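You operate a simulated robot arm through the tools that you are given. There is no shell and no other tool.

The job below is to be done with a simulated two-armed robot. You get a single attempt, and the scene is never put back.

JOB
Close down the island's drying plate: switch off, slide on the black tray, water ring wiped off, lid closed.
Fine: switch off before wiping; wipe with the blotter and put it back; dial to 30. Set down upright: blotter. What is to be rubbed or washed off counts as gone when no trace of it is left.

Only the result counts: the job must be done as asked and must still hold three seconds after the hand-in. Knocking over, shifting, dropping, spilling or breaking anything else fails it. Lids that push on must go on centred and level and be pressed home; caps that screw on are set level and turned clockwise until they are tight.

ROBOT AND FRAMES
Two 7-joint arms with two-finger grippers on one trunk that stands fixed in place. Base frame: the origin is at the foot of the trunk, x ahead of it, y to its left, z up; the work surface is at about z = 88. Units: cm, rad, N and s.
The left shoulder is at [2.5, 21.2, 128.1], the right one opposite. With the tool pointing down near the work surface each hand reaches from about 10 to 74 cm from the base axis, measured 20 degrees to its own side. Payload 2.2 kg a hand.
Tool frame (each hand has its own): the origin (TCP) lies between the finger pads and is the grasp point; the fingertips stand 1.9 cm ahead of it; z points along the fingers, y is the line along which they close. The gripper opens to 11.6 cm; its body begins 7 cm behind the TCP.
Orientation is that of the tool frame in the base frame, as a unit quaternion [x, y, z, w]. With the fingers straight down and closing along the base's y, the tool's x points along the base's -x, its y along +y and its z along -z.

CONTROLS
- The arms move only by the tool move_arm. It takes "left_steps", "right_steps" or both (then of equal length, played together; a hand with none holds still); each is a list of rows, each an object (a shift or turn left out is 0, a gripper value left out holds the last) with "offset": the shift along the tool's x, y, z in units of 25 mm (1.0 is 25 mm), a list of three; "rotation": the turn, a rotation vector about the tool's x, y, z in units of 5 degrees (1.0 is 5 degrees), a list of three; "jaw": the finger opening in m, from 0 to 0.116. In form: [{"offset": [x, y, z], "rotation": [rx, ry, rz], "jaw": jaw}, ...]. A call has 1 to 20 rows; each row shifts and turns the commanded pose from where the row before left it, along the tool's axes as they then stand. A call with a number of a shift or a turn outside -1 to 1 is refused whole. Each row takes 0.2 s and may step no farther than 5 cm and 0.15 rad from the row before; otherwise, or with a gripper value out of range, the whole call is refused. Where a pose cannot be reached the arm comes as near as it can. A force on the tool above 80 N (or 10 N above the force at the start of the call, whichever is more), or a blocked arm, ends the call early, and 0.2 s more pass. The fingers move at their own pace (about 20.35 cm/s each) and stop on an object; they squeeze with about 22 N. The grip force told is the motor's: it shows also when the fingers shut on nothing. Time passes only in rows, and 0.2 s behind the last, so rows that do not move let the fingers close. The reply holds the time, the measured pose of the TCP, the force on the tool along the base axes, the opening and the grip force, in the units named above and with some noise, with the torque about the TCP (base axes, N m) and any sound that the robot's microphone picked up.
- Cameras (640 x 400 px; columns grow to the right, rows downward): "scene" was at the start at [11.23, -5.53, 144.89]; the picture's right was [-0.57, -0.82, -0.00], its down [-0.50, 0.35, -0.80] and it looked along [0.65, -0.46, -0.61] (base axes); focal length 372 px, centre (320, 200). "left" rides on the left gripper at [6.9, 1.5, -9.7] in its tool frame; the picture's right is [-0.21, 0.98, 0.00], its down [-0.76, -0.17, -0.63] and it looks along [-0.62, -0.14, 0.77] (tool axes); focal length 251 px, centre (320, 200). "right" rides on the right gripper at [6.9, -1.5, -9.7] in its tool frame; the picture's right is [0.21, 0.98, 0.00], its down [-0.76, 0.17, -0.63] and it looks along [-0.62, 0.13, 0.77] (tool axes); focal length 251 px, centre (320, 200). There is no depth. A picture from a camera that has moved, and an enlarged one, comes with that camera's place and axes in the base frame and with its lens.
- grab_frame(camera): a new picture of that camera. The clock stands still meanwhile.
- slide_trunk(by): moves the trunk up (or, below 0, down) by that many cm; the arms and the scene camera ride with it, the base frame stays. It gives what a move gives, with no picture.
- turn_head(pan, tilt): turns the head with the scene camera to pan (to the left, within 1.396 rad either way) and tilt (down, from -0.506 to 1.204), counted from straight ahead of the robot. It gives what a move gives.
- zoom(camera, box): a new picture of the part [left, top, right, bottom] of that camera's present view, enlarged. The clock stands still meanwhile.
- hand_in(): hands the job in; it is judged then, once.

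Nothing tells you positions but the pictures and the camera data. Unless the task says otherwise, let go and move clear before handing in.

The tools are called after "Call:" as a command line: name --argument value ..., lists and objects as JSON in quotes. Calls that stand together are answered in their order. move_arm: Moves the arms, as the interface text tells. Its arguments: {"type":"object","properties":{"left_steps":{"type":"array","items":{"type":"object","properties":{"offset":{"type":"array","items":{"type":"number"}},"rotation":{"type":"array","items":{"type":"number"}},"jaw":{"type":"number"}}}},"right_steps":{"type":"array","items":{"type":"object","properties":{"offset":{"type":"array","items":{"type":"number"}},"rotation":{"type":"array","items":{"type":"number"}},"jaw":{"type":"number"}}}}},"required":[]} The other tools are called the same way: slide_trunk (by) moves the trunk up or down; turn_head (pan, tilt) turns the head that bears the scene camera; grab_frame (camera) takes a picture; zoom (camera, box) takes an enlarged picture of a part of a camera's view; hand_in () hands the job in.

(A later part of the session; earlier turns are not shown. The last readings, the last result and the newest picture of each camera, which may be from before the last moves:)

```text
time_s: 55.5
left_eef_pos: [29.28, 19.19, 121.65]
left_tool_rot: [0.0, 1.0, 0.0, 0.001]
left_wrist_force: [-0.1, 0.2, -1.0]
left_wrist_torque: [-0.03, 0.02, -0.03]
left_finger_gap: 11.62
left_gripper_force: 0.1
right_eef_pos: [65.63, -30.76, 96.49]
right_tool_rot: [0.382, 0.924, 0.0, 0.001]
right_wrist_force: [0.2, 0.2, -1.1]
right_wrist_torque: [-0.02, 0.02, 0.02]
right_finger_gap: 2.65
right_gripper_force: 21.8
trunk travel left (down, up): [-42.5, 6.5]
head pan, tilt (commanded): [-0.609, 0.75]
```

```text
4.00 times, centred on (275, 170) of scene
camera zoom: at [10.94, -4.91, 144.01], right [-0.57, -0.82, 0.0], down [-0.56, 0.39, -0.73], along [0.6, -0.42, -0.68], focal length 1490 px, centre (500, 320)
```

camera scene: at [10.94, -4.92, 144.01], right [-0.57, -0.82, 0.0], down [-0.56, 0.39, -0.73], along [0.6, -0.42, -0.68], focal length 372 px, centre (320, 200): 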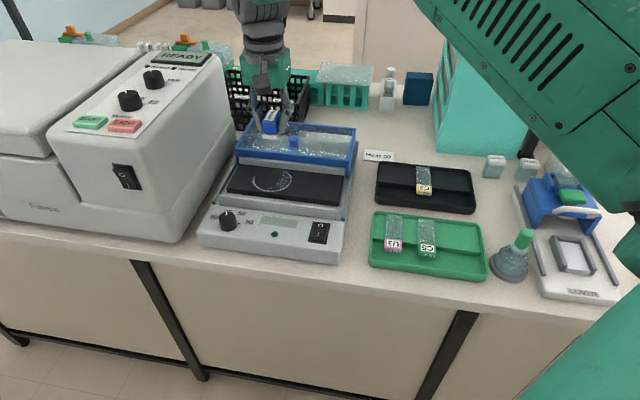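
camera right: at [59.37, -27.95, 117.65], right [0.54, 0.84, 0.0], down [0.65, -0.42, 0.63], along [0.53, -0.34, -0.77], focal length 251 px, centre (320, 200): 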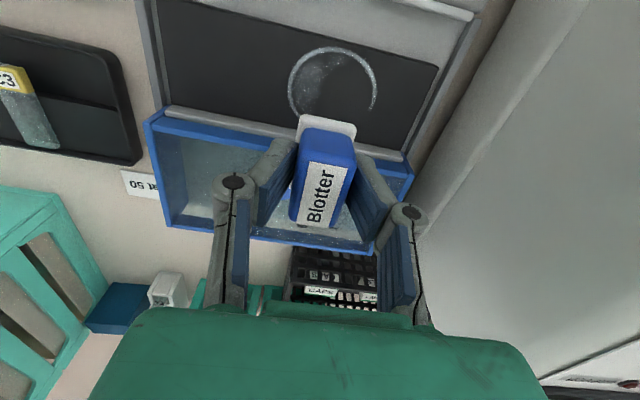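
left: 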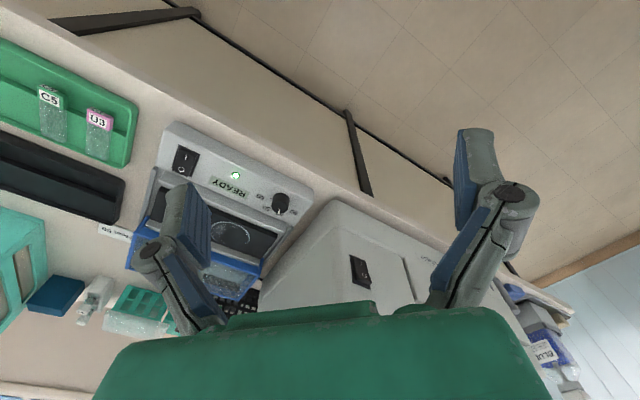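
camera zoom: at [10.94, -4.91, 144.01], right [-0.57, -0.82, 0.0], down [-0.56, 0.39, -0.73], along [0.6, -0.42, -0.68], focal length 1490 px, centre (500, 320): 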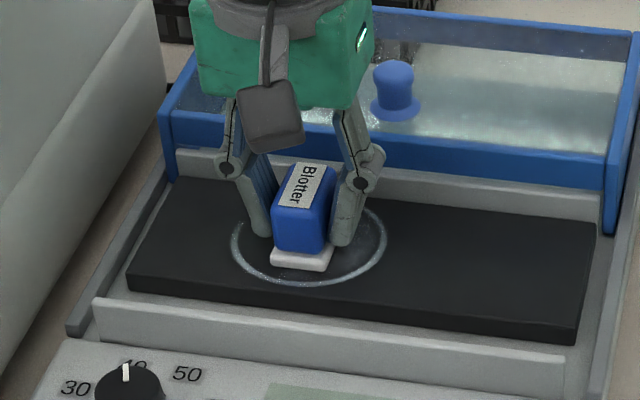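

Call:
move_arm --right_steps '[{"offset": [0, 0, 0.04]}, {"offset": [0, 0, 0.04]}, {}]'

```text
time_s: 56.3
left_eef_pos: [29.22, 19.05, 121.69]
left_tool_rot: [0.0, 1.0, -0.002, 0.002]
left_wrist_force: [0.6, -0.2, 0.6]
left_wrist_torque: [0.0, 0.0, -0.01]
left_finger_gap: 11.61
left_gripper_force: 0.0
right_eef_pos: [65.59, -30.67, 96.44]
right_tool_rot: [0.382, 0.924, -0.001, 0.003]
right_wrist_force: [-0.4, -1.8, 12.4]
right_wrist_torque: [0.09, 0.19, 0.02]
right_finger_gap: 2.64
right_gripper_force: 22.0
trunk travel left (down, up): [-42.5, 6.5]
head pan, tilt (commanded): [-0.609, 0.75]
```

Contact at about 12 N. I'll now wipe laterally across the ring at mid depth.

Call:
move_arm --right_steps '[{"offset": [0, 0.4, 0]}, {"offset": [0, 0.4, 0]}, {"offset": [0, 0.4, 0]}, {"offset": [0, 0.4, 0]}, {"offset": [0, 0.3, 0]}, {"offset": [0, -0.5, 0]}, {"offset": [0, -0.5, 0]}, {"offset": [0, -0.5, 0]}, {"offset": [0, -0.5, 0]}, {"offset": [0, -0.5, 0]}, {"offset": [0, -0.5, 0]}, {"offset": [0, -0.5, 0]}, {"offset": [0, -0.4, 0]}, {}]'

Call:
zoom --camera "scene" --box '[220, 120, 360, 220]'

Call:
grab_frame --camera "right"

```text
time_s: 59.3
left_eef_pos: [29.28, 19.29, 121.57]
left_tool_rot: [0.0, 1.0, -0.002, 0.002]
left_wrist_force: [-0.2, 0.2, -0.1]
left_wrist_torque: [-0.01, -0.01, -0.03]
left_finger_gap: 11.6
left_gripper_force: 0.0
right_eef_pos: [61.95, -34.07, 96.35]
right_tool_rot: [0.383, 0.924, -0.001, 0.001]
right_wrist_force: [0.4, 2.6, 11.2]
right_wrist_torque: [0.01, -0.04, 0.0]
right_finger_gap: 2.64
right_gripper_force: 21.8
trunk travel left (down, up): [-42.5, 6.5]
head pan, tilt (commanded): [-0.609, 0.75]
```

```text
4.00 times, centred on (290, 170) of scene
camera zoom: at [10.75, -4.68, 144.04], right [-0.57, -0.82, 0.0], down [-0.56, 0.39, -0.73], along [0.6, -0.42, -0.68], focal length 1490 px, centre (440, 320)
```

zoom: 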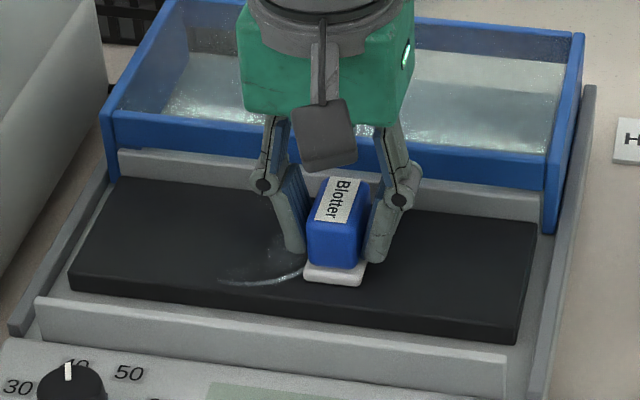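

```text
taken
camera right: at [56.05, -30.14, 106.04], right [0.54, 0.84, 0.0], down [0.65, -0.42, 0.63], along [0.53, -0.34, -0.77], focal length 251 px, centre (320, 200)
```

right: 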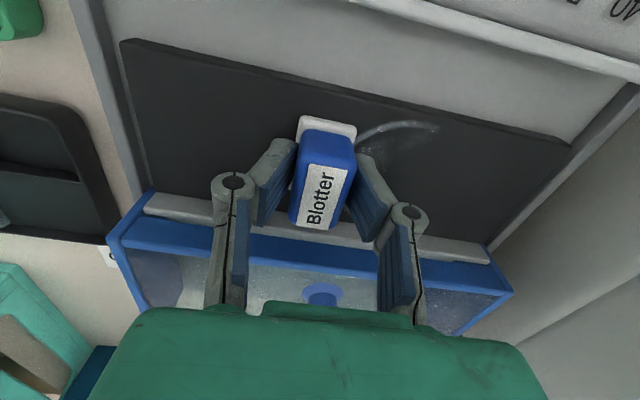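

The blotter removes the ring. I'll wipe the front arc next, then the rear strip.

Call:
move_arm --right_steps '[{"offset": [0.35, 0, 0]}, {"offset": [0.35, 0, 0]}, {"offset": [0, 0.5, 0]}, {"offset": [0, 0.5, 0]}, {"offset": [0, 0.5, 0]}, {"offset": [0, 0.5, 0]}, {"offset": [0, 0.5, 0]}, {"offset": [0, 0.5, 0]}, {"offset": [0, 0.5, 0]}, {"offset": [0, 0.4, 0]}, {"offset": [0, -0.5, 0]}, {"offset": [0, -0.5, 0]}, {"offset": [0, -0.5, 0]}, {"offset": [0, -0.5, 0]}, {"offset": [0, -0.5, 0]}, {"offset": [0, -0.5, 0]}, {"offset": [0, -0.5, 0]}, {"offset": [0, -0.4, 0]}, {}]'

Call:
zoom --camera "scene" --box '[220, 120, 360, 220]'

Call:
grab_frame --camera "right"

```text
time_s: 63.3
left_eef_pos: [29.35, 19.18, 121.5]
left_tool_rot: [0.0, 1.0, -0.001, 0.001]
left_wrist_force: [1.5, 1.0, -0.9]
left_wrist_torque: [0.01, -0.02, 0.05]
left_finger_gap: 11.62
left_gripper_force: 0.0
right_eef_pos: [60.74, -33.11, 96.32]
right_tool_rot: [0.384, 0.924, -0.001, 0.0]
right_wrist_force: [-1.0, -0.3, -0.1]
right_wrist_torque: [-0.01, 0.0, -0.02]
right_finger_gap: 2.61
right_gripper_force: 22.1
trunk travel left (down, up): [-42.5, 6.5]
head pan, tilt (commanded): [-0.609, 0.75]
```

```text
4.00 times, centred on (290, 170) of scene
camera zoom: at [10.91, -4.92, 144.01], right [-0.57, -0.82, 0.0], down [-0.56, 0.39, -0.73], along [0.6, -0.42, -0.68], focal length 1490 px, centre (440, 320)
```

zoom: 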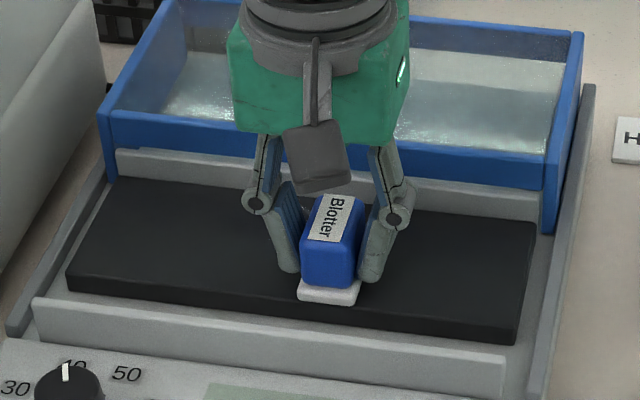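

```text
taken
camera right: at [54.93, -29.2, 106.05], right [0.54, 0.84, 0.0], down [0.65, -0.42, 0.63], along [0.53, -0.34, -0.77], focal length 251 px, centre (320, 200)
```

right: 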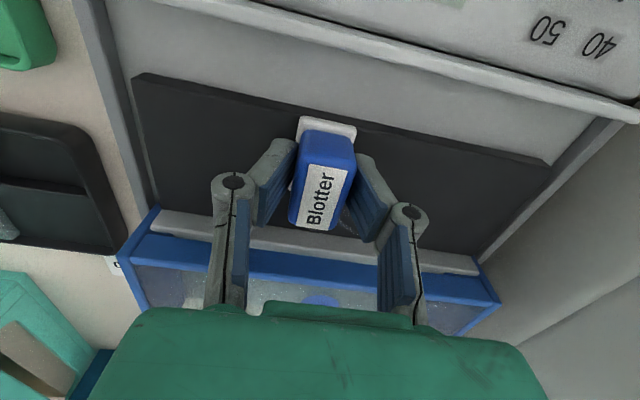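

The front arc is gone. Now I'll wipe the rear strip, staying clear of the rear ridge.

Call:
move_arm --right_steps '[{"offset": [-0.4, 0, 0.03]}, {"offset": [-0.4, 0, 0.02]}, {"offset": [-0.4, 0, 0]}, {"offset": [-0.12, 0, 0]}, {"offset": [0, 0.5, 0]}, {"offset": [0, 0.5, 0]}, {"offset": [0, 0.5, 0]}, {"offset": [0, 0.5, 0]}, {"offset": [0, 0.5, 0]}, {"offset": [0, 0.5, 0]}, {"offset": [0, 0.5, 0]}, {"offset": [0, 0.4, 0]}, {}]'

Call:
zoom --camera "scene" --box '[220, 120, 360, 220]'

Call:
grab_frame --camera "right"

```text
time_s: 66.1
left_eef_pos: [29.16, 19.29, 121.6]
left_tool_rot: [0.0, 1.0, -0.001, 0.002]
left_wrist_force: [0.4, -0.5, 0.6]
left_wrist_torque: [-0.03, -0.04, 0.02]
left_finger_gap: 11.61
left_gripper_force: 0.1
right_eef_pos: [70.01, -28.47, 96.3]
right_tool_rot: [0.383, 0.924, -0.001, 0.002]
right_wrist_force: [-2.4, -3.5, 13.4]
right_wrist_torque: [-0.08, 0.05, 0.01]
right_finger_gap: 2.63
right_gripper_force: 21.5
trunk travel left (down, up): [-42.5, 6.5]
head pan, tilt (commanded): [-0.609, 0.75]
```

```text
4.00 times, centred on (290, 170) of scene
camera zoom: at [10.6, -4.88, 144.05], right [-0.57, -0.82, 0.0], down [-0.56, 0.39, -0.73], along [0.6, -0.42, -0.68], focal length 1490 px, centre (440, 320)
```

zoom: 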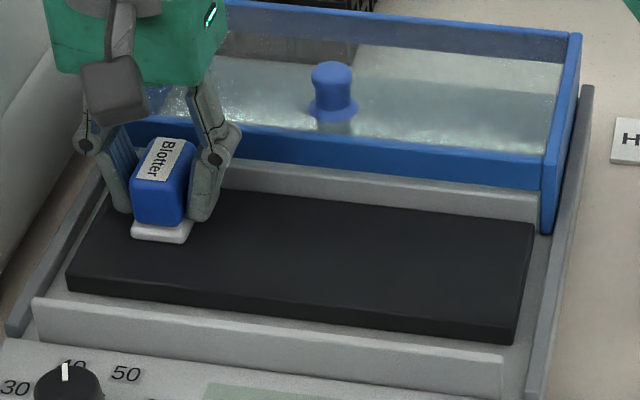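

```text
taken
camera right: at [64.04, -24.57, 105.98], right [0.54, 0.84, 0.0], down [0.65, -0.42, 0.64], along [0.54, -0.34, -0.77], focal length 251 px, centre (320, 200)
```

right: 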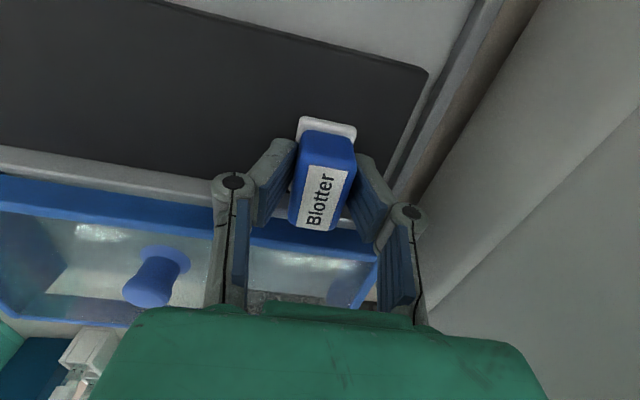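

The plate already looks clean. I'll do a few more overlapping passes for thoroughness, then lift and inspect.

Call:
move_arm --right_steps '[{"offset": [-0.1, -0.3, 0]}, {"offset": [0, -0.5, 0]}, {"offset": [0, -0.5, 0]}, {"offset": [0, -0.5, 0]}, {"offset": [0, -0.5, 0]}, {"offset": [0, -0.5, 0]}, {"offset": [0, -0.5, 0]}, {"offset": [0, -0.5, 0]}, {"offset": [0.4, 0, 0]}, {"offset": [0.55, 0, 0]}, {"offset": [0, 0.5, 0]}, {"offset": [0, 0.5, 0]}, {"offset": [0, 0.5, 0]}, {"offset": [0, 0.5, 0]}, {"offset": [0, 0.5, 0]}, {"offset": [0, 0.5, 0]}, {"offset": [0, 0.5, 0]}, {"offset": [0, 0.3, 0]}, {}]'

Call:
move_arm --right_steps '[{"offset": [0.4, 0, 0.03]}, {"offset": [0.05, -0.5, 0]}, {"offset": [0, -0.5, 0]}, {"offset": [0, -0.5, 0]}, {"offset": [0, -0.5, 0]}, {"offset": [0, -0.5, 0]}, {"offset": [0, -0.5, 0]}, {"offset": [0, -0.5, 0]}, {"offset": [0, -0.3, 0]}, {"offset": [0, 0, -0.3]}, {"offset": [0, 0, -0.7]}, {"offset": [0, 0, -1]}, {"offset": [0, 0, -1]}, {"offset": [0, 0, -1]}, {"offset": [0, 0, -0.8]}, {}]'

Call:
zoom --camera "scene" --box '[220, 140, 340, 220]'

Call:
grab_frame --camera "right"

```text
time_s: 70.1
left_eef_pos: [29.24, 19.19, 121.62]
left_tool_rot: [0.0, 1.0, -0.001, 0.002]
left_wrist_force: [-0.6, 0.1, -0.4]
left_wrist_torque: [-0.02, -0.03, 0.02]
left_finger_gap: 11.58
left_gripper_force: 0.2
right_eef_pos: [68.49, -26.89, 96.2]
right_tool_rot: [0.383, 0.924, 0.0, 0.003]
right_wrist_force: [-0.8, -4.2, 13.7]
right_wrist_torque: [-0.06, 0.01, -0.01]
right_finger_gap: 2.63
right_gripper_force: 21.8
trunk travel left (down, up): [-42.5, 6.5]
head pan, tilt (commanded): [-0.609, 0.75]
```

```text
time_s: 73.5
left_eef_pos: [29.37, 19.14, 121.54]
left_tool_rot: [0.0, 1.0, -0.001, 0.002]
left_wrist_force: [0.3, 0.1, -0.9]
left_wrist_torque: [0.01, 0.04, 0.03]
left_finger_gap: 11.6
left_gripper_force: 0.1
right_eef_pos: [61.12, -32.99, 108.02]
right_tool_rot: [0.382, 0.924, 0.0, 0.001]
right_wrist_force: [-0.4, 0.2, -0.2]
right_wrist_torque: [-0.02, 0.03, 0.05]
right_finger_gap: 2.61
right_gripper_force: 22.0
trunk travel left (down, up): [-42.5, 6.5]
head pan, tilt (commanded): [-0.609, 0.75]
```

```text
5.00 times, centred on (280, 180) of scene
camera zoom: at [10.95, -4.94, 144.0], right [-0.57, -0.82, 0.0], down [-0.56, 0.39, -0.73], along [0.6, -0.42, -0.68], focal length 1862 px, centre (520, 300)
```

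zoom: 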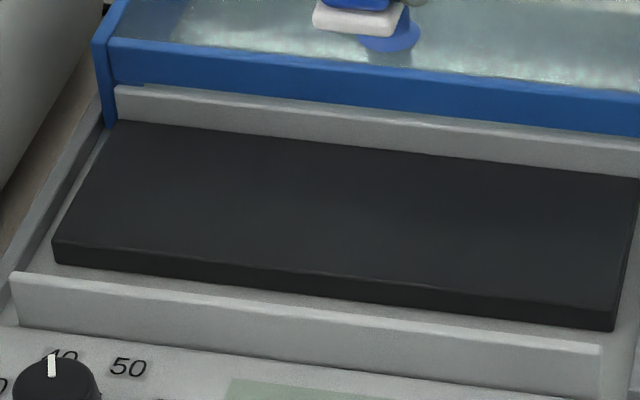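

```text
taken
camera right: at [55.19, -29.02, 117.74], right [0.54, 0.84, 0.0], down [0.65, -0.42, 0.63], along [0.53, -0.34, -0.77], focal length 251 px, centre (320, 200)
```

right: 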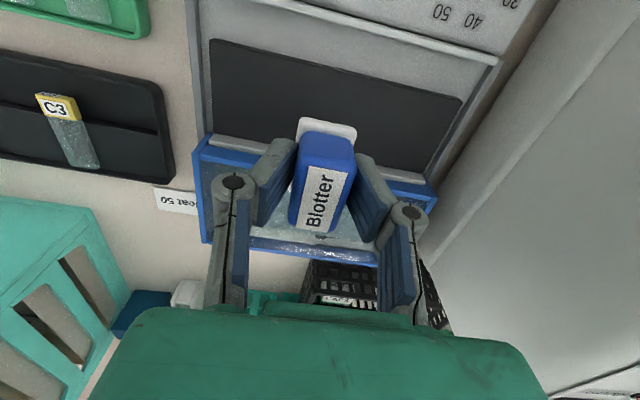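

No trace of the ring is visible. I'll carry the blotter back to exactly where it was picked up.

Call:
move_arm --right_steps '[{"rotation": [0, 0, -0.12]}, {"offset": [-0.0909, -0.5, 0]}, {"offset": [-0.0909, -0.95, 0]}, {"offset": [-0.0909, -0.95, 0]}, {"offset": [-0.0909, -0.95, 0]}, {"offset": [-0.0909, -0.95, 0]}, {"offset": [-0.0909, -0.95, 0]}, {"offset": [-0.0909, -0.95, 0]}, {"offset": [-0.0909, -0.95, 0]}, {"offset": [-0.0909, -0.95, 0]}, {"offset": [-0.0909, -0.95, 0]}, {"offset": [-0.0909, -0.95, 0]}, {"offset": [-0.0909, -0.95, 0]}, {"offset": [-0.0909, -0.95, 0]}, {"offset": [-0.0909, -0.95, 0]}, {"offset": [-0.0909, -0.95, 0]}, {"offset": [-0.0909, -0.95, 0]}, {"offset": [-0.0909, -0.95, 0]}, {"offset": [-0.0909, -0.95, 0]}, {"offset": [0, -0.16, 0]}]'

Call:
grab_frame --camera "right"

Call:
grab_frame --camera "scene"

```text
time_s: 77.7
left_eef_pos: [29.38, 19.01, 121.55]
left_tool_rot: [0.0, 1.0, 0.0, 0.001]
left_wrist_force: [0.1, 0.6, 1.0]
left_wrist_torque: [-0.01, 0.0, 0.0]
left_finger_gap: 11.61
left_gripper_force: 0.0
right_eef_pos: [34.59, -65.82, 107.96]
right_tool_rot: [0.378, 0.926, 0.0, 0.001]
right_wrist_force: [-0.2, -0.2, -0.3]
right_wrist_torque: [-0.02, -0.02, -0.01]
right_finger_gap: 2.64
right_gripper_force: 21.9
trunk travel left (down, up): [-42.5, 6.5]
head pan, tilt (commanded): [-0.609, 0.75]
```

```text
taken
camera right: at [28.65, -62.11, 117.68], right [0.53, 0.85, 0.0], down [0.66, -0.41, 0.63], along [0.54, -0.34, -0.77], focal length 251 px, centre (320, 200)
```

right: 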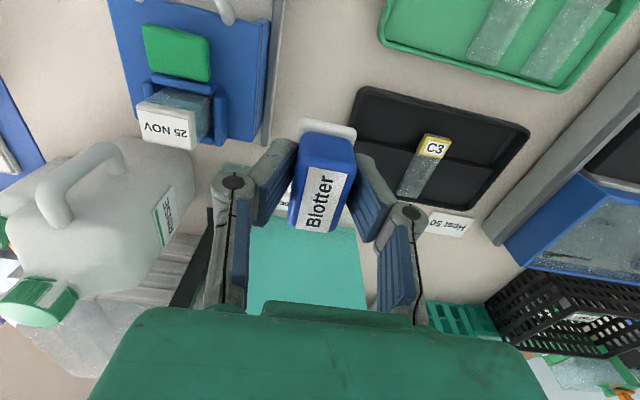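

```text
taken
camera scene: at [10.75, -5.29, 144.01], right [-0.57, -0.82, 0.0], down [-0.56, 0.39, -0.73], along [0.6, -0.42, -0.68], focal length 372 px, centre (320, 200)
```

scene: 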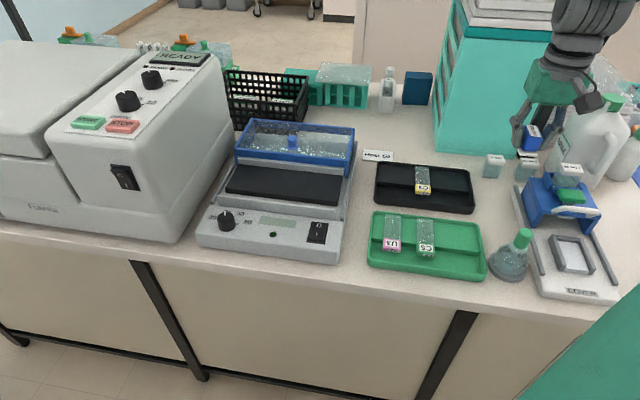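

The blotter is back above its spot. I'll lower to just above the bench.

Call:
move_arm --right_steps '[{"offset": [0, 0, 0.9]}, {"offset": [0, 0, 0.9]}, {"offset": [0, 0, 0.9]}, {"offset": [0, 0, 0.9]}, {"offset": [0, 0, 0.9]}, {"offset": [0, 0, 0.8]}, {"offset": [0, 0, 0.6]}, {"offset": [0, 0, 0.4]}, {"offset": [0, 0, 0.2]}, {"offset": [0, 0, 0.1]}, {}]'

Call:
zoom --camera "scene" --box '[460, 150, 580, 240]'

```text
time_s: 80.1
left_eef_pos: [29.32, 18.95, 121.56]
left_tool_rot: [0.001, 1.0, 0.0, 0.001]
left_wrist_force: [-0.4, -0.1, -0.1]
left_wrist_torque: [-0.01, 0.0, -0.02]
left_finger_gap: 11.59
left_gripper_force: 0.0
right_eef_pos: [34.53, -65.92, 91.51]
right_tool_rot: [0.379, 0.926, 0.0, 0.001]
right_wrist_force: [-0.3, -0.4, -1.3]
right_wrist_torque: [-0.02, -0.02, 0.01]
right_finger_gap: 2.63
right_gripper_force: 22.3
trunk travel left (down, up): [-42.5, 6.5]
head pan, tilt (commanded): [-0.609, 0.75]
```

```text
4.44 times, centred on (520, 195) of scene
camera zoom: at [10.76, -5.27, 144.01], right [-0.57, -0.82, 0.0], down [-0.56, 0.39, -0.73], along [0.6, -0.42, -0.68], focal length 1655 px, centre (-569, 222)
```

zoom: 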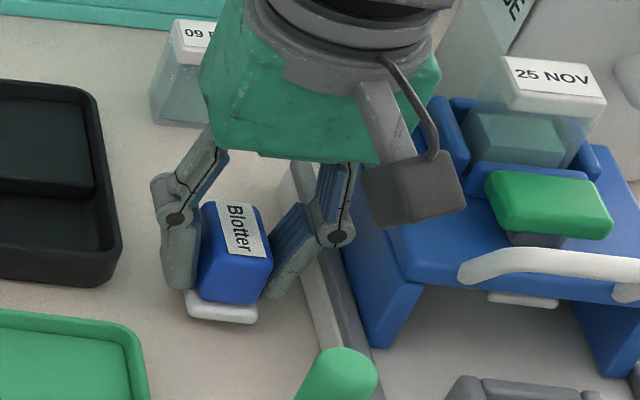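

About 4 mm to go. I'll ease down until light contact.

Call:
move_arm --right_steps '[{"offset": [0, 0, 0.08]}, {"offset": [0, 0, 0.06]}, {}]'

Call:
move_arm --right_steps '[{"offset": [0, 0, 0.04]}, {}]'

```text
time_s: 80.9
left_eef_pos: [29.31, 19.0, 121.58]
left_tool_rot: [-0.001, 1.0, 0.0, 0.001]
left_wrist_force: [-0.1, -0.8, 0.0]
left_wrist_torque: [0.01, 0.04, 0.01]
left_finger_gap: 11.58
left_gripper_force: 0.0
right_eef_pos: [34.49, -65.97, 91.17]
right_tool_rot: [0.378, 0.926, 0.0, 0.0]
right_wrist_force: [0.1, 0.0, -1.1]
right_wrist_torque: [-0.01, -0.02, 0.01]
right_finger_gap: 2.66
right_gripper_force: 22.0
trunk travel left (down, up): [-42.5, 6.5]
head pan, tilt (commanded): [-0.609, 0.75]
```

```text
time_s: 81.5
left_eef_pos: [29.4, 19.04, 121.5]
left_tool_rot: [0.0, 1.0, 0.0, 0.001]
left_wrist_force: [0.6, -0.1, -0.5]
left_wrist_torque: [0.0, -0.04, 0.0]
left_finger_gap: 11.6
left_gripper_force: 0.0
right_eef_pos: [34.56, -65.9, 90.97]
right_tool_rot: [0.378, 0.926, 0.0, 0.001]
right_wrist_force: [-0.8, 0.7, -0.3]
right_wrist_torque: [-0.03, 0.01, -0.06]
right_finger_gap: 2.61
right_gripper_force: 21.7
trunk travel left (down, up): [-42.5, 6.5]
head pan, tilt (commanded): [-0.609, 0.75]
```

Call:
move_arm --right_steps '[{"offset": [0, 0, 0.03]}, {}]'

Call:
zoom --camera "scene" --box '[480, 180, 540, 225]'

```text
time_s: 82.1
left_eef_pos: [29.29, 18.96, 121.5]
left_tool_rot: [0.0, 1.0, 0.0, 0.001]
left_wrist_force: [0.1, 0.6, 0.7]
left_wrist_torque: [0.03, 0.02, 0.03]
left_finger_gap: 11.63
left_gripper_force: 0.0
right_eef_pos: [34.51, -65.87, 90.97]
right_tool_rot: [0.378, 0.926, 0.0, 0.001]
right_wrist_force: [-0.1, -0.5, -0.9]
right_wrist_torque: [0.01, 0.01, 0.0]
right_finger_gap: 2.63
right_gripper_force: 21.9
trunk travel left (down, up): [-42.5, 6.5]
head pan, tilt (commanded): [-0.609, 0.75]
```

```text
8.89 times, centred on (510, 202) of scene
camera zoom: at [10.77, -5.27, 144.01], right [-0.57, -0.82, 0.0], down [-0.56, 0.39, -0.73], along [0.6, -0.42, -0.68], focal length 3310 px, centre (-1369, 178)
```

zoom: 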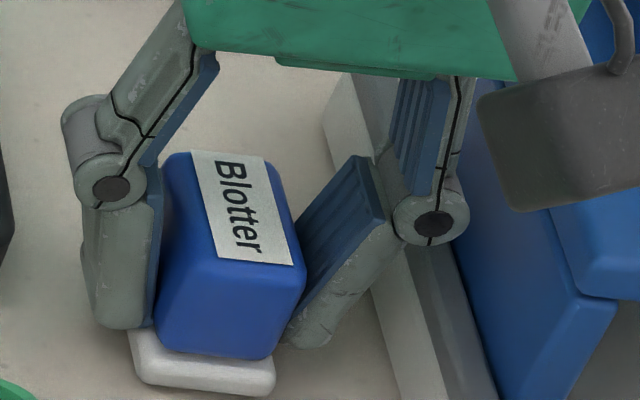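

Call:
move_arm --right_steps '[{"offset": [0, 0, 0.03]}, {}]'

Call:
move_arm --right_steps '[{"offset": [0, 0, 0.03]}, {}]'

```text
time_s: 82.7
left_eef_pos: [29.32, 18.97, 121.59]
left_tool_rot: [0.0, 1.0, 0.001, 0.001]
left_wrist_force: [0.4, -0.5, 0.3]
left_wrist_torque: [-0.03, 0.02, 0.02]
left_finger_gap: 11.61
left_gripper_force: 0.1
right_eef_pos: [34.45, -65.86, 90.97]
right_tool_rot: [0.378, 0.926, 0.0, 0.001]
right_wrist_force: [0.4, -0.4, -0.4]
right_wrist_torque: [0.05, 0.02, 0.02]
right_finger_gap: 2.64
right_gripper_force: 22.4
trunk travel left (down, up): [-42.5, 6.5]
head pan, tilt (commanded): [-0.609, 0.75]
```

```text
time_s: 83.3
left_eef_pos: [29.41, 19.05, 121.54]
left_tool_rot: [0.001, 1.0, 0.0, 0.001]
left_wrist_force: [-0.1, 0.2, -0.1]
left_wrist_torque: [0.06, -0.01, 0.02]
left_finger_gap: 11.61
left_gripper_force: 0.1
right_eef_pos: [34.4, -65.85, 90.86]
right_tool_rot: [0.378, 0.926, -0.001, 0.001]
right_wrist_force: [0.4, 0.7, 0.7]
right_wrist_torque: [-0.02, 0.01, 0.0]
right_finger_gap: 2.61
right_gripper_force: 22.1
trunk travel left (down, up): [-42.5, 6.5]
head pan, tilt (commanded): [-0.609, 0.75]
```

Call:
move_arm --right_steps '[{"offset": [0, 0, 0.03]}, {}]'

Call:
zoom --camera "scene" --box '[480, 180, 540, 225]'

```text
time_s: 83.9
left_eef_pos: [29.39, 19.02, 121.58]
left_tool_rot: [0.0, 1.0, 0.0, 0.001]
left_wrist_force: [0.1, 0.1, 0.4]
left_wrist_torque: [0.02, 0.02, 0.01]
left_finger_gap: 11.6
left_gripper_force: 0.1
right_eef_pos: [34.42, -65.79, 90.84]
right_tool_rot: [0.377, 0.926, 0.0, 0.0]
right_wrist_force: [-1.8, -1.0, 4.1]
right_wrist_torque: [-0.09, 0.0, 0.01]
right_finger_gap: 2.64
right_gripper_force: 22.1
trunk travel left (down, up): [-42.5, 6.5]
head pan, tilt (commanded): [-0.609, 0.75]
```

```text
8.89 times, centred on (510, 202) of scene
camera zoom: at [10.7, -5.2, 144.02], right [-0.57, -0.82, 0.0], down [-0.56, 0.39, -0.73], along [0.6, -0.42, -0.68], focal length 3310 px, centre (-1369, 178)
```

zoom: 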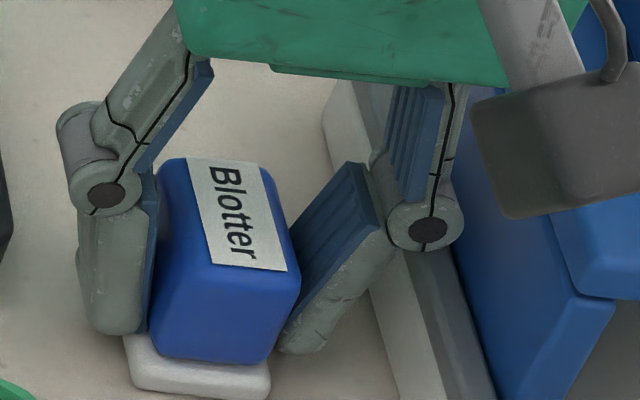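

Contact at 4 N. I'll open the jaws gently to 4.2 cm, then rise.

Call:
move_arm --right_steps '[{"jaw": 0.029}, {"jaw": 0.033}, {"jaw": 0.038}, {"jaw": 0.042}, {}]'

Call:
move_arm --right_steps '[{"offset": [0, 0, -0.3]}, {"offset": [0, 0, -0.6]}, {"offset": [0, 0, -0.9]}, {"offset": [0, 0, -0.9]}, {"offset": [0, 0, -0.9]}, {"offset": [0, 0, -0.9]}, {"offset": [0, 0, -0.9]}, {"offset": [0, 0, -0.9]}, {}]'

Call:
zoom --camera "scene" --box '[460, 150, 580, 240]'

Call:
zoom --camera "right" --box '[250, 20, 400, 140]'

```text
time_s: 85.1
left_eef_pos: [29.32, 19.07, 121.56]
left_tool_rot: [0.0, 1.0, -0.001, 0.001]
left_wrist_force: [-0.5, 0.5, 1.1]
left_wrist_torque: [-0.03, 0.0, -0.03]
left_finger_gap: 11.6
left_gripper_force: 0.1
right_eef_pos: [34.49, -65.94, 90.71]
right_tool_rot: [0.378, 0.926, 0.0, 0.0]
right_wrist_force: [-0.4, -0.6, -0.9]
right_wrist_torque: [0.02, 0.0, 0.0]
right_finger_gap: 4.22
right_gripper_force: 0.1
trunk travel left (down, up): [-42.5, 6.5]
head pan, tilt (commanded): [-0.609, 0.75]
```

```text
time_s: 87.1
left_eef_pos: [29.31, 18.88, 121.54]
left_tool_rot: [0.0, 1.0, 0.0, 0.001]
left_wrist_force: [-0.7, -1.0, 0.3]
left_wrist_torque: [0.04, 0.0, 0.01]
left_finger_gap: 11.57
left_gripper_force: 0.1
right_eef_pos: [34.45, -65.73, 106.35]
right_tool_rot: [0.378, 0.926, -0.001, 0.001]
right_wrist_force: [-0.9, -0.1, 0.3]
right_wrist_torque: [-0.03, 0.05, 0.01]
right_finger_gap: 4.22
right_gripper_force: 0.1
trunk travel left (down, up): [-42.5, 6.5]
head pan, tilt (commanded): [-0.609, 0.75]
```

```text
4.44 times, centred on (520, 195) of scene
camera zoom: at [10.75, -5.19, 144.01], right [-0.57, -0.82, 0.0], down [-0.56, 0.39, -0.73], along [0.6, -0.42, -0.68], focal length 1655 px, centre (-569, 222)
```

zoom: 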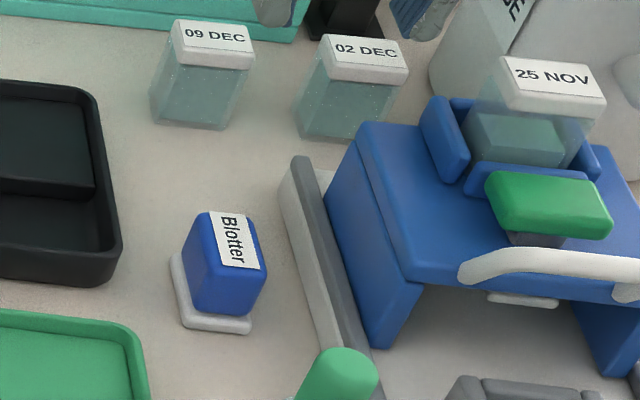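

```text
3.33 times, centred on (325, 80) of right
camera zoom: at [28.47, -61.98, 116.13], right [0.53, 0.85, 0.0], down [0.66, -0.41, 0.63], along [0.54, -0.34, -0.77], focal length 838 px, centre (303, 600)
```

zoom: 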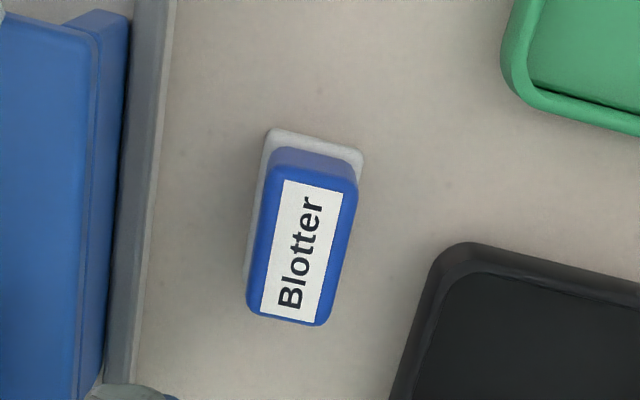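

The blotter is back upright on its spot. Next is the dial, so I'll bring the right hand above it for a top view.

Call:
move_arm --right_steps '[{"offset": [0.1, 0.98, 0]}, {"offset": [0.2, 0.98, 0]}, {"offset": [0.28, 0.95, 0]}, {"offset": [0.28, 0.95, 0]}, {"offset": [0.28, 0.95, 0]}, {"offset": [0.28, 0.95, 0]}, {"offset": [0.28, 0.95, 0]}, {"offset": [0.28, 0.95, 0]}, {"offset": [0.28, 0.95, 0]}, {"offset": [0.28, 0.95, 0]}, {"offset": [0.28, 0.95, 0]}, {"offset": [0.28, 0.95, 0]}]'

Call:
move_arm --right_steps '[{"offset": [0.28, 0.95, 0]}, {"offset": [0.28, 0.95, 0]}, {"offset": [0.28, 0.95, 0]}, {"offset": [0.28, 0.95, 0]}, {"offset": [0.28, 0.95, 0]}, {"offset": [0.28, 0.95, 0]}, {"offset": [0.3, 0.95, 0]}, {"offset": [0.35, 0.95, 0]}, {"offset": [0.4, 0.8, 0]}, {"rotation": [0, 0, 0.12]}, {}]'

Call:
grab_frame --camera "right"

Call:
grab_frame --camera "scene"

```text
time_s: 89.7
left_eef_pos: [29.38, 19.17, 121.52]
left_tool_rot: [0.0, 1.0, -0.001, 0.001]
left_wrist_force: [0.3, -0.8, -0.3]
left_wrist_torque: [-0.01, -0.03, 0.0]
left_finger_gap: 11.6
left_gripper_force: 0.0
right_eef_pos: [49.22, -39.87, 106.68]
right_tool_rot: [0.379, 0.925, 0.0, 0.001]
right_wrist_force: [0.1, 0.1, 0.0]
right_wrist_torque: [-0.03, 0.0, 0.01]
right_finger_gap: 4.2
right_gripper_force: 0.0
trunk travel left (down, up): [-42.5, 6.5]
head pan, tilt (commanded): [-0.609, 0.75]
```

```text
time_s: 92.1
left_eef_pos: [29.24, 19.14, 121.54]
left_tool_rot: [0.0, 1.0, 0.0, 0.001]
left_wrist_force: [-0.3, -0.2, -0.3]
left_wrist_torque: [0.0, -0.01, 0.01]
left_finger_gap: 11.6
left_gripper_force: 0.1
right_eef_pos: [58.91, -20.06, 106.52]
right_tool_rot: [0.383, 0.924, 0.0, 0.001]
right_wrist_force: [1.0, -0.8, -0.1]
right_wrist_torque: [0.02, -0.01, 0.02]
right_finger_gap: 4.22
right_gripper_force: 0.1
trunk travel left (down, up): [-42.5, 6.5]
head pan, tilt (commanded): [-0.609, 0.75]
```

```text
taken
camera right: at [53.04, -16.16, 116.28], right [0.54, 0.84, 0.0], down [0.65, -0.42, 0.63], along [0.53, -0.34, -0.77], focal length 251 px, centre (320, 200)
```

right: 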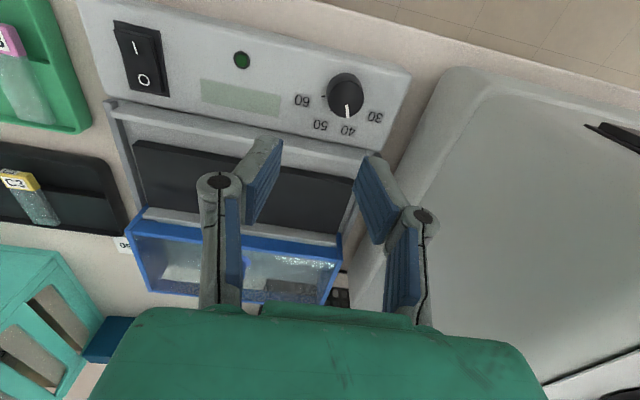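

```text
taken
camera scene: at [10.88, -4.82, 144.02], right [-0.57, -0.82, 0.0], down [-0.56, 0.39, -0.73], along [0.6, -0.42, -0.68], focal length 372 px, centre (320, 200)
```

scene: 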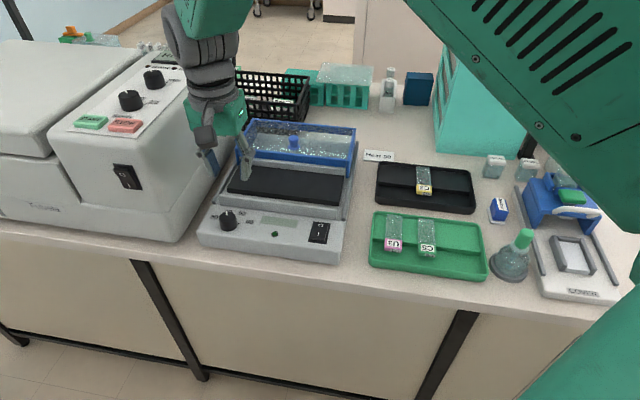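

Call:
zoom --camera "right" --box '[280, 50, 410, 150]'

Call:
zoom --camera "scene" --box '[200, 195, 270, 245]'

Call:
zoom --camera "scene" --box '[220, 150, 350, 220]'

```text
4.00 times, centred on (345, 100) of right
camera zoom: at [53.04, -16.16, 116.28], right [0.54, 0.84, 0.0], down [0.65, -0.42, 0.63], along [0.53, -0.34, -0.77], focal length 1006 px, centre (220, 600)
```

zoom: 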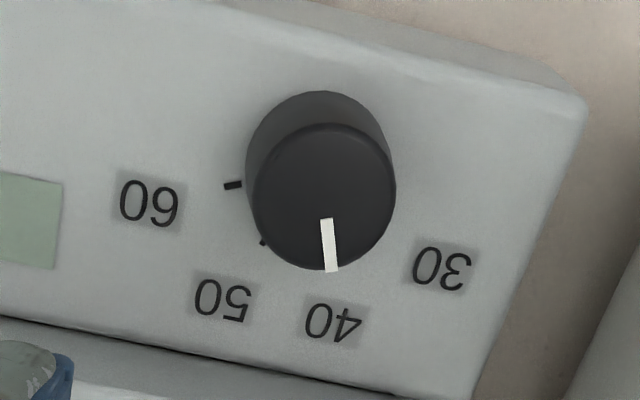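

```text
8.00 times, centred on (235, 220) of scene
camera zoom: at [10.88, -4.82, 144.02], right [-0.57, -0.82, 0.0], down [-0.56, 0.39, -0.73], along [0.6, -0.42, -0.68], focal length 2979 px, centre (1000, 40)
```

zoom: 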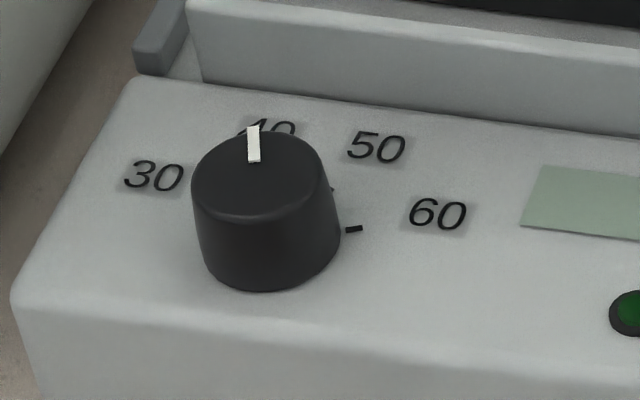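

```text
4.92 times, centred on (285, 185) of scene
camera zoom: at [10.88, -4.82, 144.02], right [-0.57, -0.82, 0.0], down [-0.56, 0.39, -0.73], along [0.6, -0.42, -0.68], focal length 1833 px, centre (492, 274)
```

zoom: 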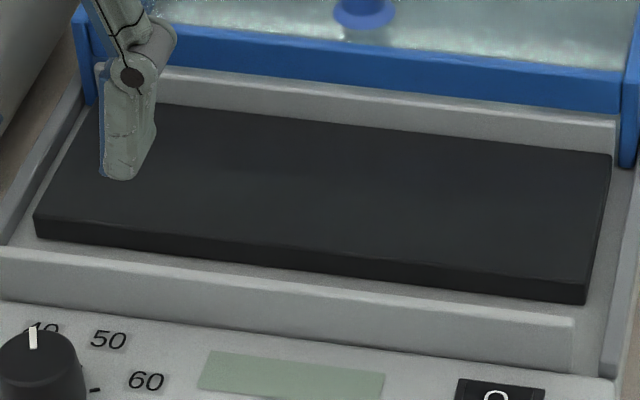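

Working out the dial: 30, 40, 50 and 60 sit about 43° apart, the pointer is on 40, and 30 is 43° counter-clockwise seen from above. The knob centre is at tool offset (+0.73,+2.02) cm. I'll align and come down with the jaws open around it.

Call:
move_arm --right_steps '[{"offset": [0.292, 0.808, 0], "jaw": 0.052}, {"offset": [0, 0, 0.8]}, {"offset": [0, 0, 0.8]}, {"offset": [0, 0, 0.8]}, {"offset": [0, 0, 0.8]}, {"offset": [0, 0, 0.5]}, {}]'

Call:
grab_frame --camera "right"

Call:
zoom --camera "scene" --box '[170, 150, 290, 250]'

```text
time_s: 93.7
left_eef_pos: [29.37, 19.21, 121.57]
left_tool_rot: [0.0, 1.0, -0.001, 0.001]
left_wrist_force: [-0.3, -0.3, 0.3]
left_wrist_torque: [0.0, 0.01, 0.03]
left_finger_gap: 11.59
left_gripper_force: 0.2
right_eef_pos: [59.85, -18.1, 97.28]
right_tool_rot: [0.383, 0.924, -0.001, 0.001]
right_wrist_force: [-0.7, 0.5, -0.4]
right_wrist_torque: [0.02, 0.05, 0.01]
right_finger_gap: 5.2
right_gripper_force: 0.0
trunk travel left (down, up): [-42.5, 6.5]
head pan, tilt (commanded): [-0.609, 0.75]
```

```text
taken
camera right: at [53.97, -14.3, 107.0], right [0.54, 0.84, 0.0], down [0.65, -0.42, 0.63], along [0.53, -0.34, -0.77], focal length 251 px, centre (320, 200)
```

right: 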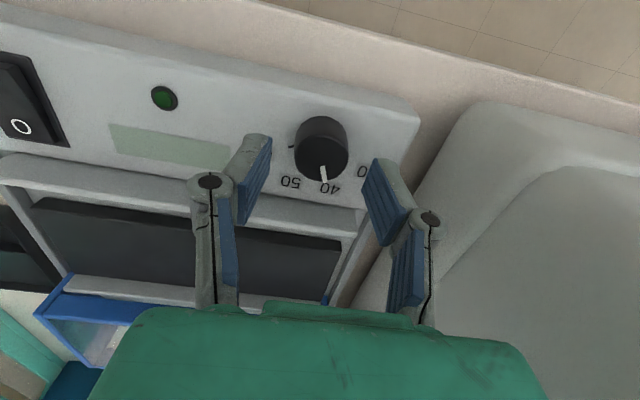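

```text
4.00 times, centred on (230, 200) of scene
camera zoom: at [10.89, -4.8, 144.02], right [-0.57, -0.82, 0.0], down [-0.56, 0.39, -0.73], along [0.6, -0.42, -0.68], focal length 1490 px, centre (680, 200)
```

zoom: 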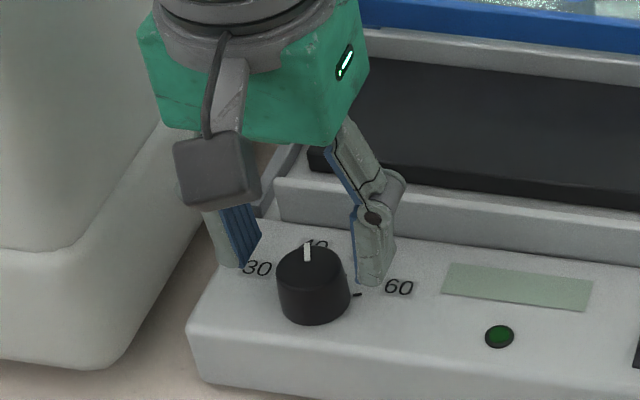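

The knob is centred under the TCP. I'll continue down to just above the panel.

Call:
move_arm --right_steps '[{"offset": [0, 0.03, 0.4]}, {"offset": [0, 0, 0.3]}, {"offset": [0, 0, 0.16]}, {}]'

Call:
zoom --camera "right" --box '[210, 80, 430, 260]'

Call:
zoom --camera "scene" --box '[180, 170, 280, 250]'

```text
time_s: 94.7
left_eef_pos: [29.35, 19.13, 121.63]
left_tool_rot: [0.0, 1.0, 0.0, 0.0]
left_wrist_force: [-0.5, -0.1, 0.7]
left_wrist_torque: [-0.01, -0.03, -0.02]
left_finger_gap: 11.58
left_gripper_force: 0.0
right_eef_pos: [59.9, -18.03, 95.01]
right_tool_rot: [0.382, 0.924, -0.001, 0.002]
right_wrist_force: [-0.1, -1.0, 0.1]
right_wrist_torque: [0.0, -0.01, -0.05]
right_finger_gap: 5.18
right_gripper_force: 0.0
trunk travel left (down, up): [-42.5, 6.5]
head pan, tilt (commanded): [-0.609, 0.75]
```

```text
2.22 times, centred on (320, 170) of right
camera zoom: at [53.96, -14.24, 104.9], right [0.54, 0.84, 0.0], down [0.65, -0.42, 0.63], along [0.53, -0.34, -0.77], focal length 559 px, centre (320, 267)
```

zoom: 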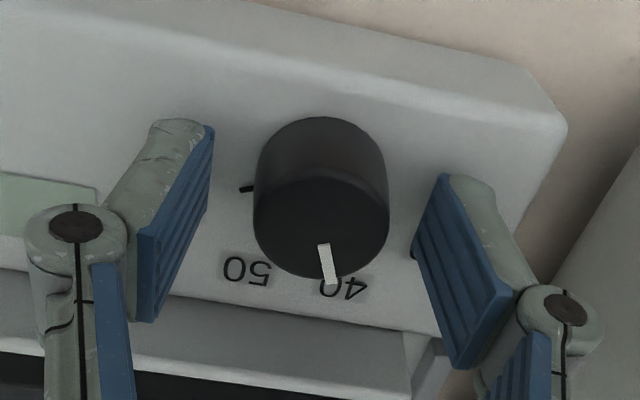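

```text
5.00 times, centred on (230, 210) of scene
camera zoom: at [10.91, -4.79, 144.02], right [-0.57, -0.82, 0.0], down [-0.56, 0.39, -0.73], along [0.6, -0.42, -0.68], focal length 1862 px, centre (770, 150)
```

zoom: 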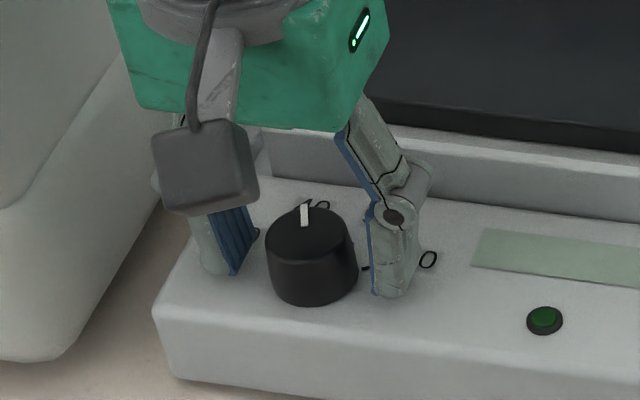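

The fingers straddle the knob with no contact. I'll close on it.

Call:
move_arm --right_steps '[{"jaw": 0.044}, {"jaw": 0.038}, {"jaw": 0.033}, {"jaw": 0.028}, {"jaw": 0.024}, {}]'

Call:
zoom --camera "right" --box '[210, 80, 430, 260]'

```text
time_s: 96.1
left_eef_pos: [29.31, 19.25, 121.41]
left_tool_rot: [0.0, 1.0, -0.002, 0.0]
left_wrist_force: [0.1, -0.7, -0.1]
left_wrist_torque: [-0.02, -0.02, 0.0]
left_finger_gap: 11.59
left_gripper_force: 0.0
right_eef_pos: [59.92, -18.12, 95.27]
right_tool_rot: [0.383, 0.924, -0.001, 0.001]
right_wrist_force: [1.3, 0.7, -0.3]
right_wrist_torque: [0.03, -0.05, 0.03]
right_finger_gap: 3.17
right_gripper_force: 44.8
trunk travel left (down, up): [-42.5, 6.5]
head pan, tilt (commanded): [-0.609, 0.75]
```

```text
2.22 times, centred on (320, 170) of right
camera zoom: at [53.96, -14.22, 104.91], right [0.54, 0.84, 0.0], down [0.65, -0.42, 0.63], along [0.53, -0.34, -0.77], focal length 559 px, centre (320, 267)
```

zoom: 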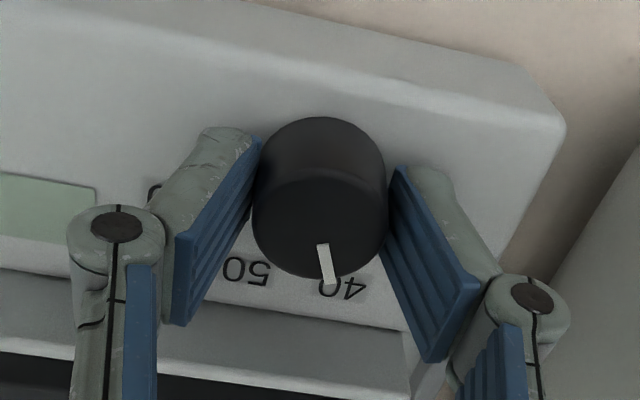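

The knob is gripped. I'll turn it counter-clockwise (seen from above) 20° first and check.

Call:
move_arm --right_steps '[{"rotation": [0, 0, -0.7]}, {"rotation": [0, 0, -0.8]}, {"rotation": [0, 0, -0.8]}, {"rotation": [0, 0, -0.8]}, {"rotation": [0, 0, -0.9]}, {}]'

Call:
grab_frame --camera "right"

Call:
zoom --camera "scene" --box '[180, 170, 280, 250]'

```text
time_s: 97.5
left_eef_pos: [29.33, 19.26, 121.56]
left_tool_rot: [0.0, 1.0, -0.001, 0.001]
left_wrist_force: [-0.8, -0.3, 0.5]
left_wrist_torque: [-0.03, 0.01, 0.0]
left_finger_gap: 11.59
left_gripper_force: 0.0
right_eef_pos: [59.86, -18.11, 95.25]
right_tool_rot: [0.217, 0.976, -0.001, 0.001]
right_wrist_force: [2.3, -1.4, 5.8]
right_wrist_torque: [0.11, -0.2, 0.0]
right_finger_gap: 3.19
right_gripper_force: 45.1
trunk travel left (down, up): [-42.5, 6.5]
head pan, tilt (commanded): [-0.609, 0.75]
```

```text
taken
camera right: at [53.0, -16.48, 104.9], right [0.22, 0.98, 0.0], down [0.75, -0.17, 0.64], along [0.62, -0.14, -0.77], focal length 251 px, centre (320, 200)
```

right: 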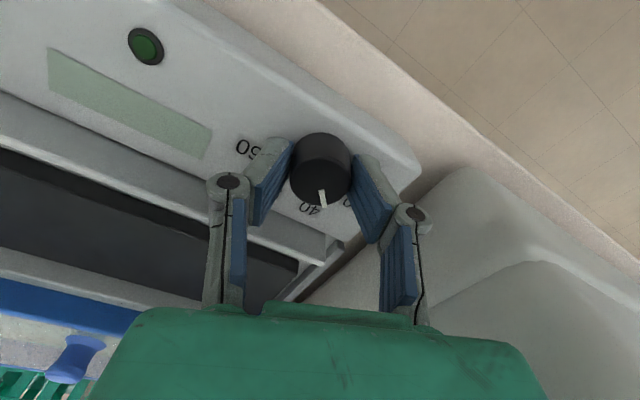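

```text
5.00 times, centred on (230, 210) of scene
camera zoom: at [10.83, -4.8, 144.03], right [-0.57, -0.82, 0.0], down [-0.56, 0.39, -0.73], along [0.6, -0.42, -0.68], focal length 1862 px, centre (770, 150)
```

zoom: 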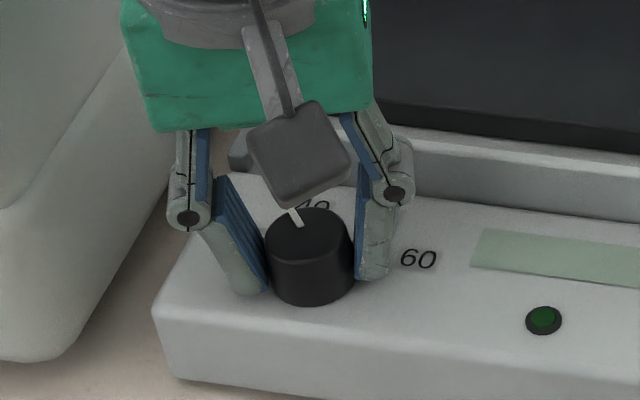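

The knob is turning with the grip. I'll turn the remaining 23° to reach 30.

Call:
move_arm --right_steps '[{"rotation": [0, 0, -0.8]}, {"rotation": [0, 0, -0.8]}, {"rotation": [0, 0, -0.8]}, {"rotation": [0, 0, -0.8]}, {"rotation": [0, 0, -0.8]}, {"rotation": [0, 0, -0.66]}, {}]'

Call:
grab_frame --camera "right"

Call:
zoom --camera "scene" --box '[180, 170, 280, 250]'

```text
time_s: 99.1
left_eef_pos: [29.21, 19.17, 121.47]
left_tool_rot: [0.0, 1.0, -0.001, 0.001]
left_wrist_force: [-0.2, -0.4, 0.0]
left_wrist_torque: [0.03, -0.05, 0.0]
left_finger_gap: 11.58
left_gripper_force: 0.1
right_eef_pos: [59.93, -18.1, 95.26]
right_tool_rot: [0.015, 1.0, -0.002, 0.002]
right_wrist_force: [1.0, -1.7, 10.2]
right_wrist_torque: [-0.11, -0.66, 0.06]
right_finger_gap: 3.18
right_gripper_force: 45.0
trunk travel left (down, up): [-42.5, 6.5]
head pan, tilt (commanded): [-0.609, 0.75]
```

```text
taken
camera right: at [52.96, -19.32, 104.91], right [-0.19, 0.98, 0.0], down [0.76, 0.15, 0.63], along [0.62, 0.12, -0.77], focal length 251 px, centre (320, 200)
```

right: 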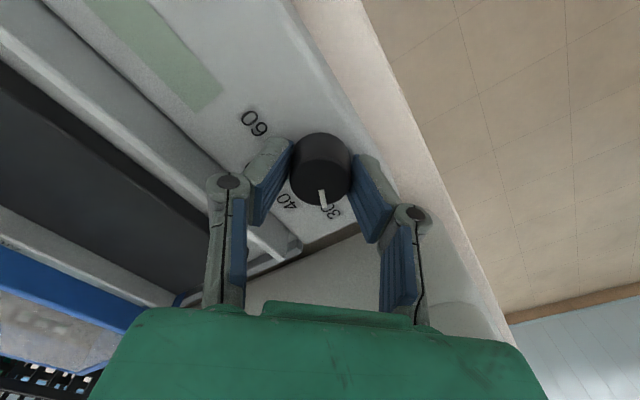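

```text
5.00 times, centred on (230, 210) of scene
camera zoom: at [10.74, -4.78, 144.04], right [-0.57, -0.82, 0.0], down [-0.56, 0.39, -0.73], along [0.6, -0.42, -0.68], focal length 1862 px, centre (770, 150)
```

zoom: 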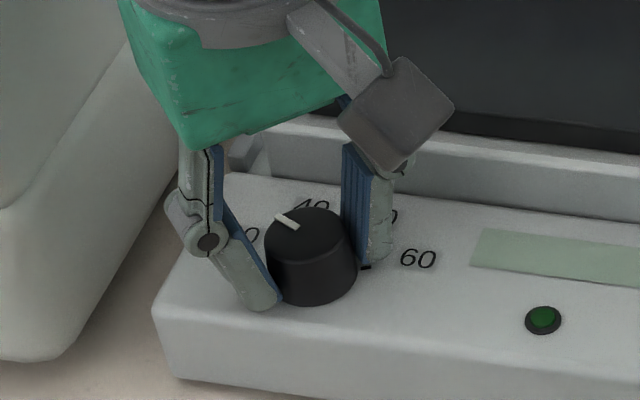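

Call:
zoom --camera "right" --box '[240, 100, 400, 240]'

```text
2.86 times, centred on (320, 170) of right
camera zoom: at [52.96, -19.32, 104.91], right [-0.19, 0.98, 0.0], down [0.76, 0.15, 0.63], along [0.62, 0.12, -0.77], focal length 718 px, centre (320, 286)
```

zoom: 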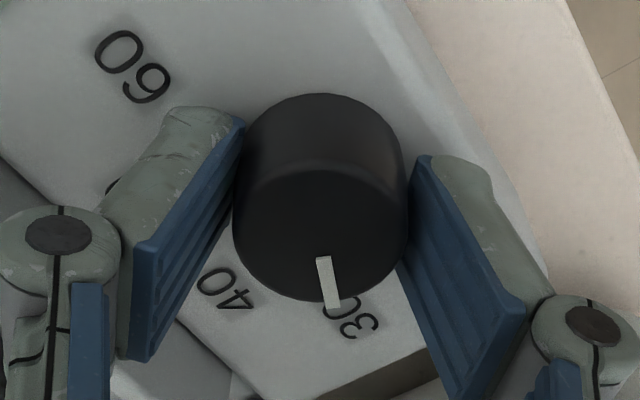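

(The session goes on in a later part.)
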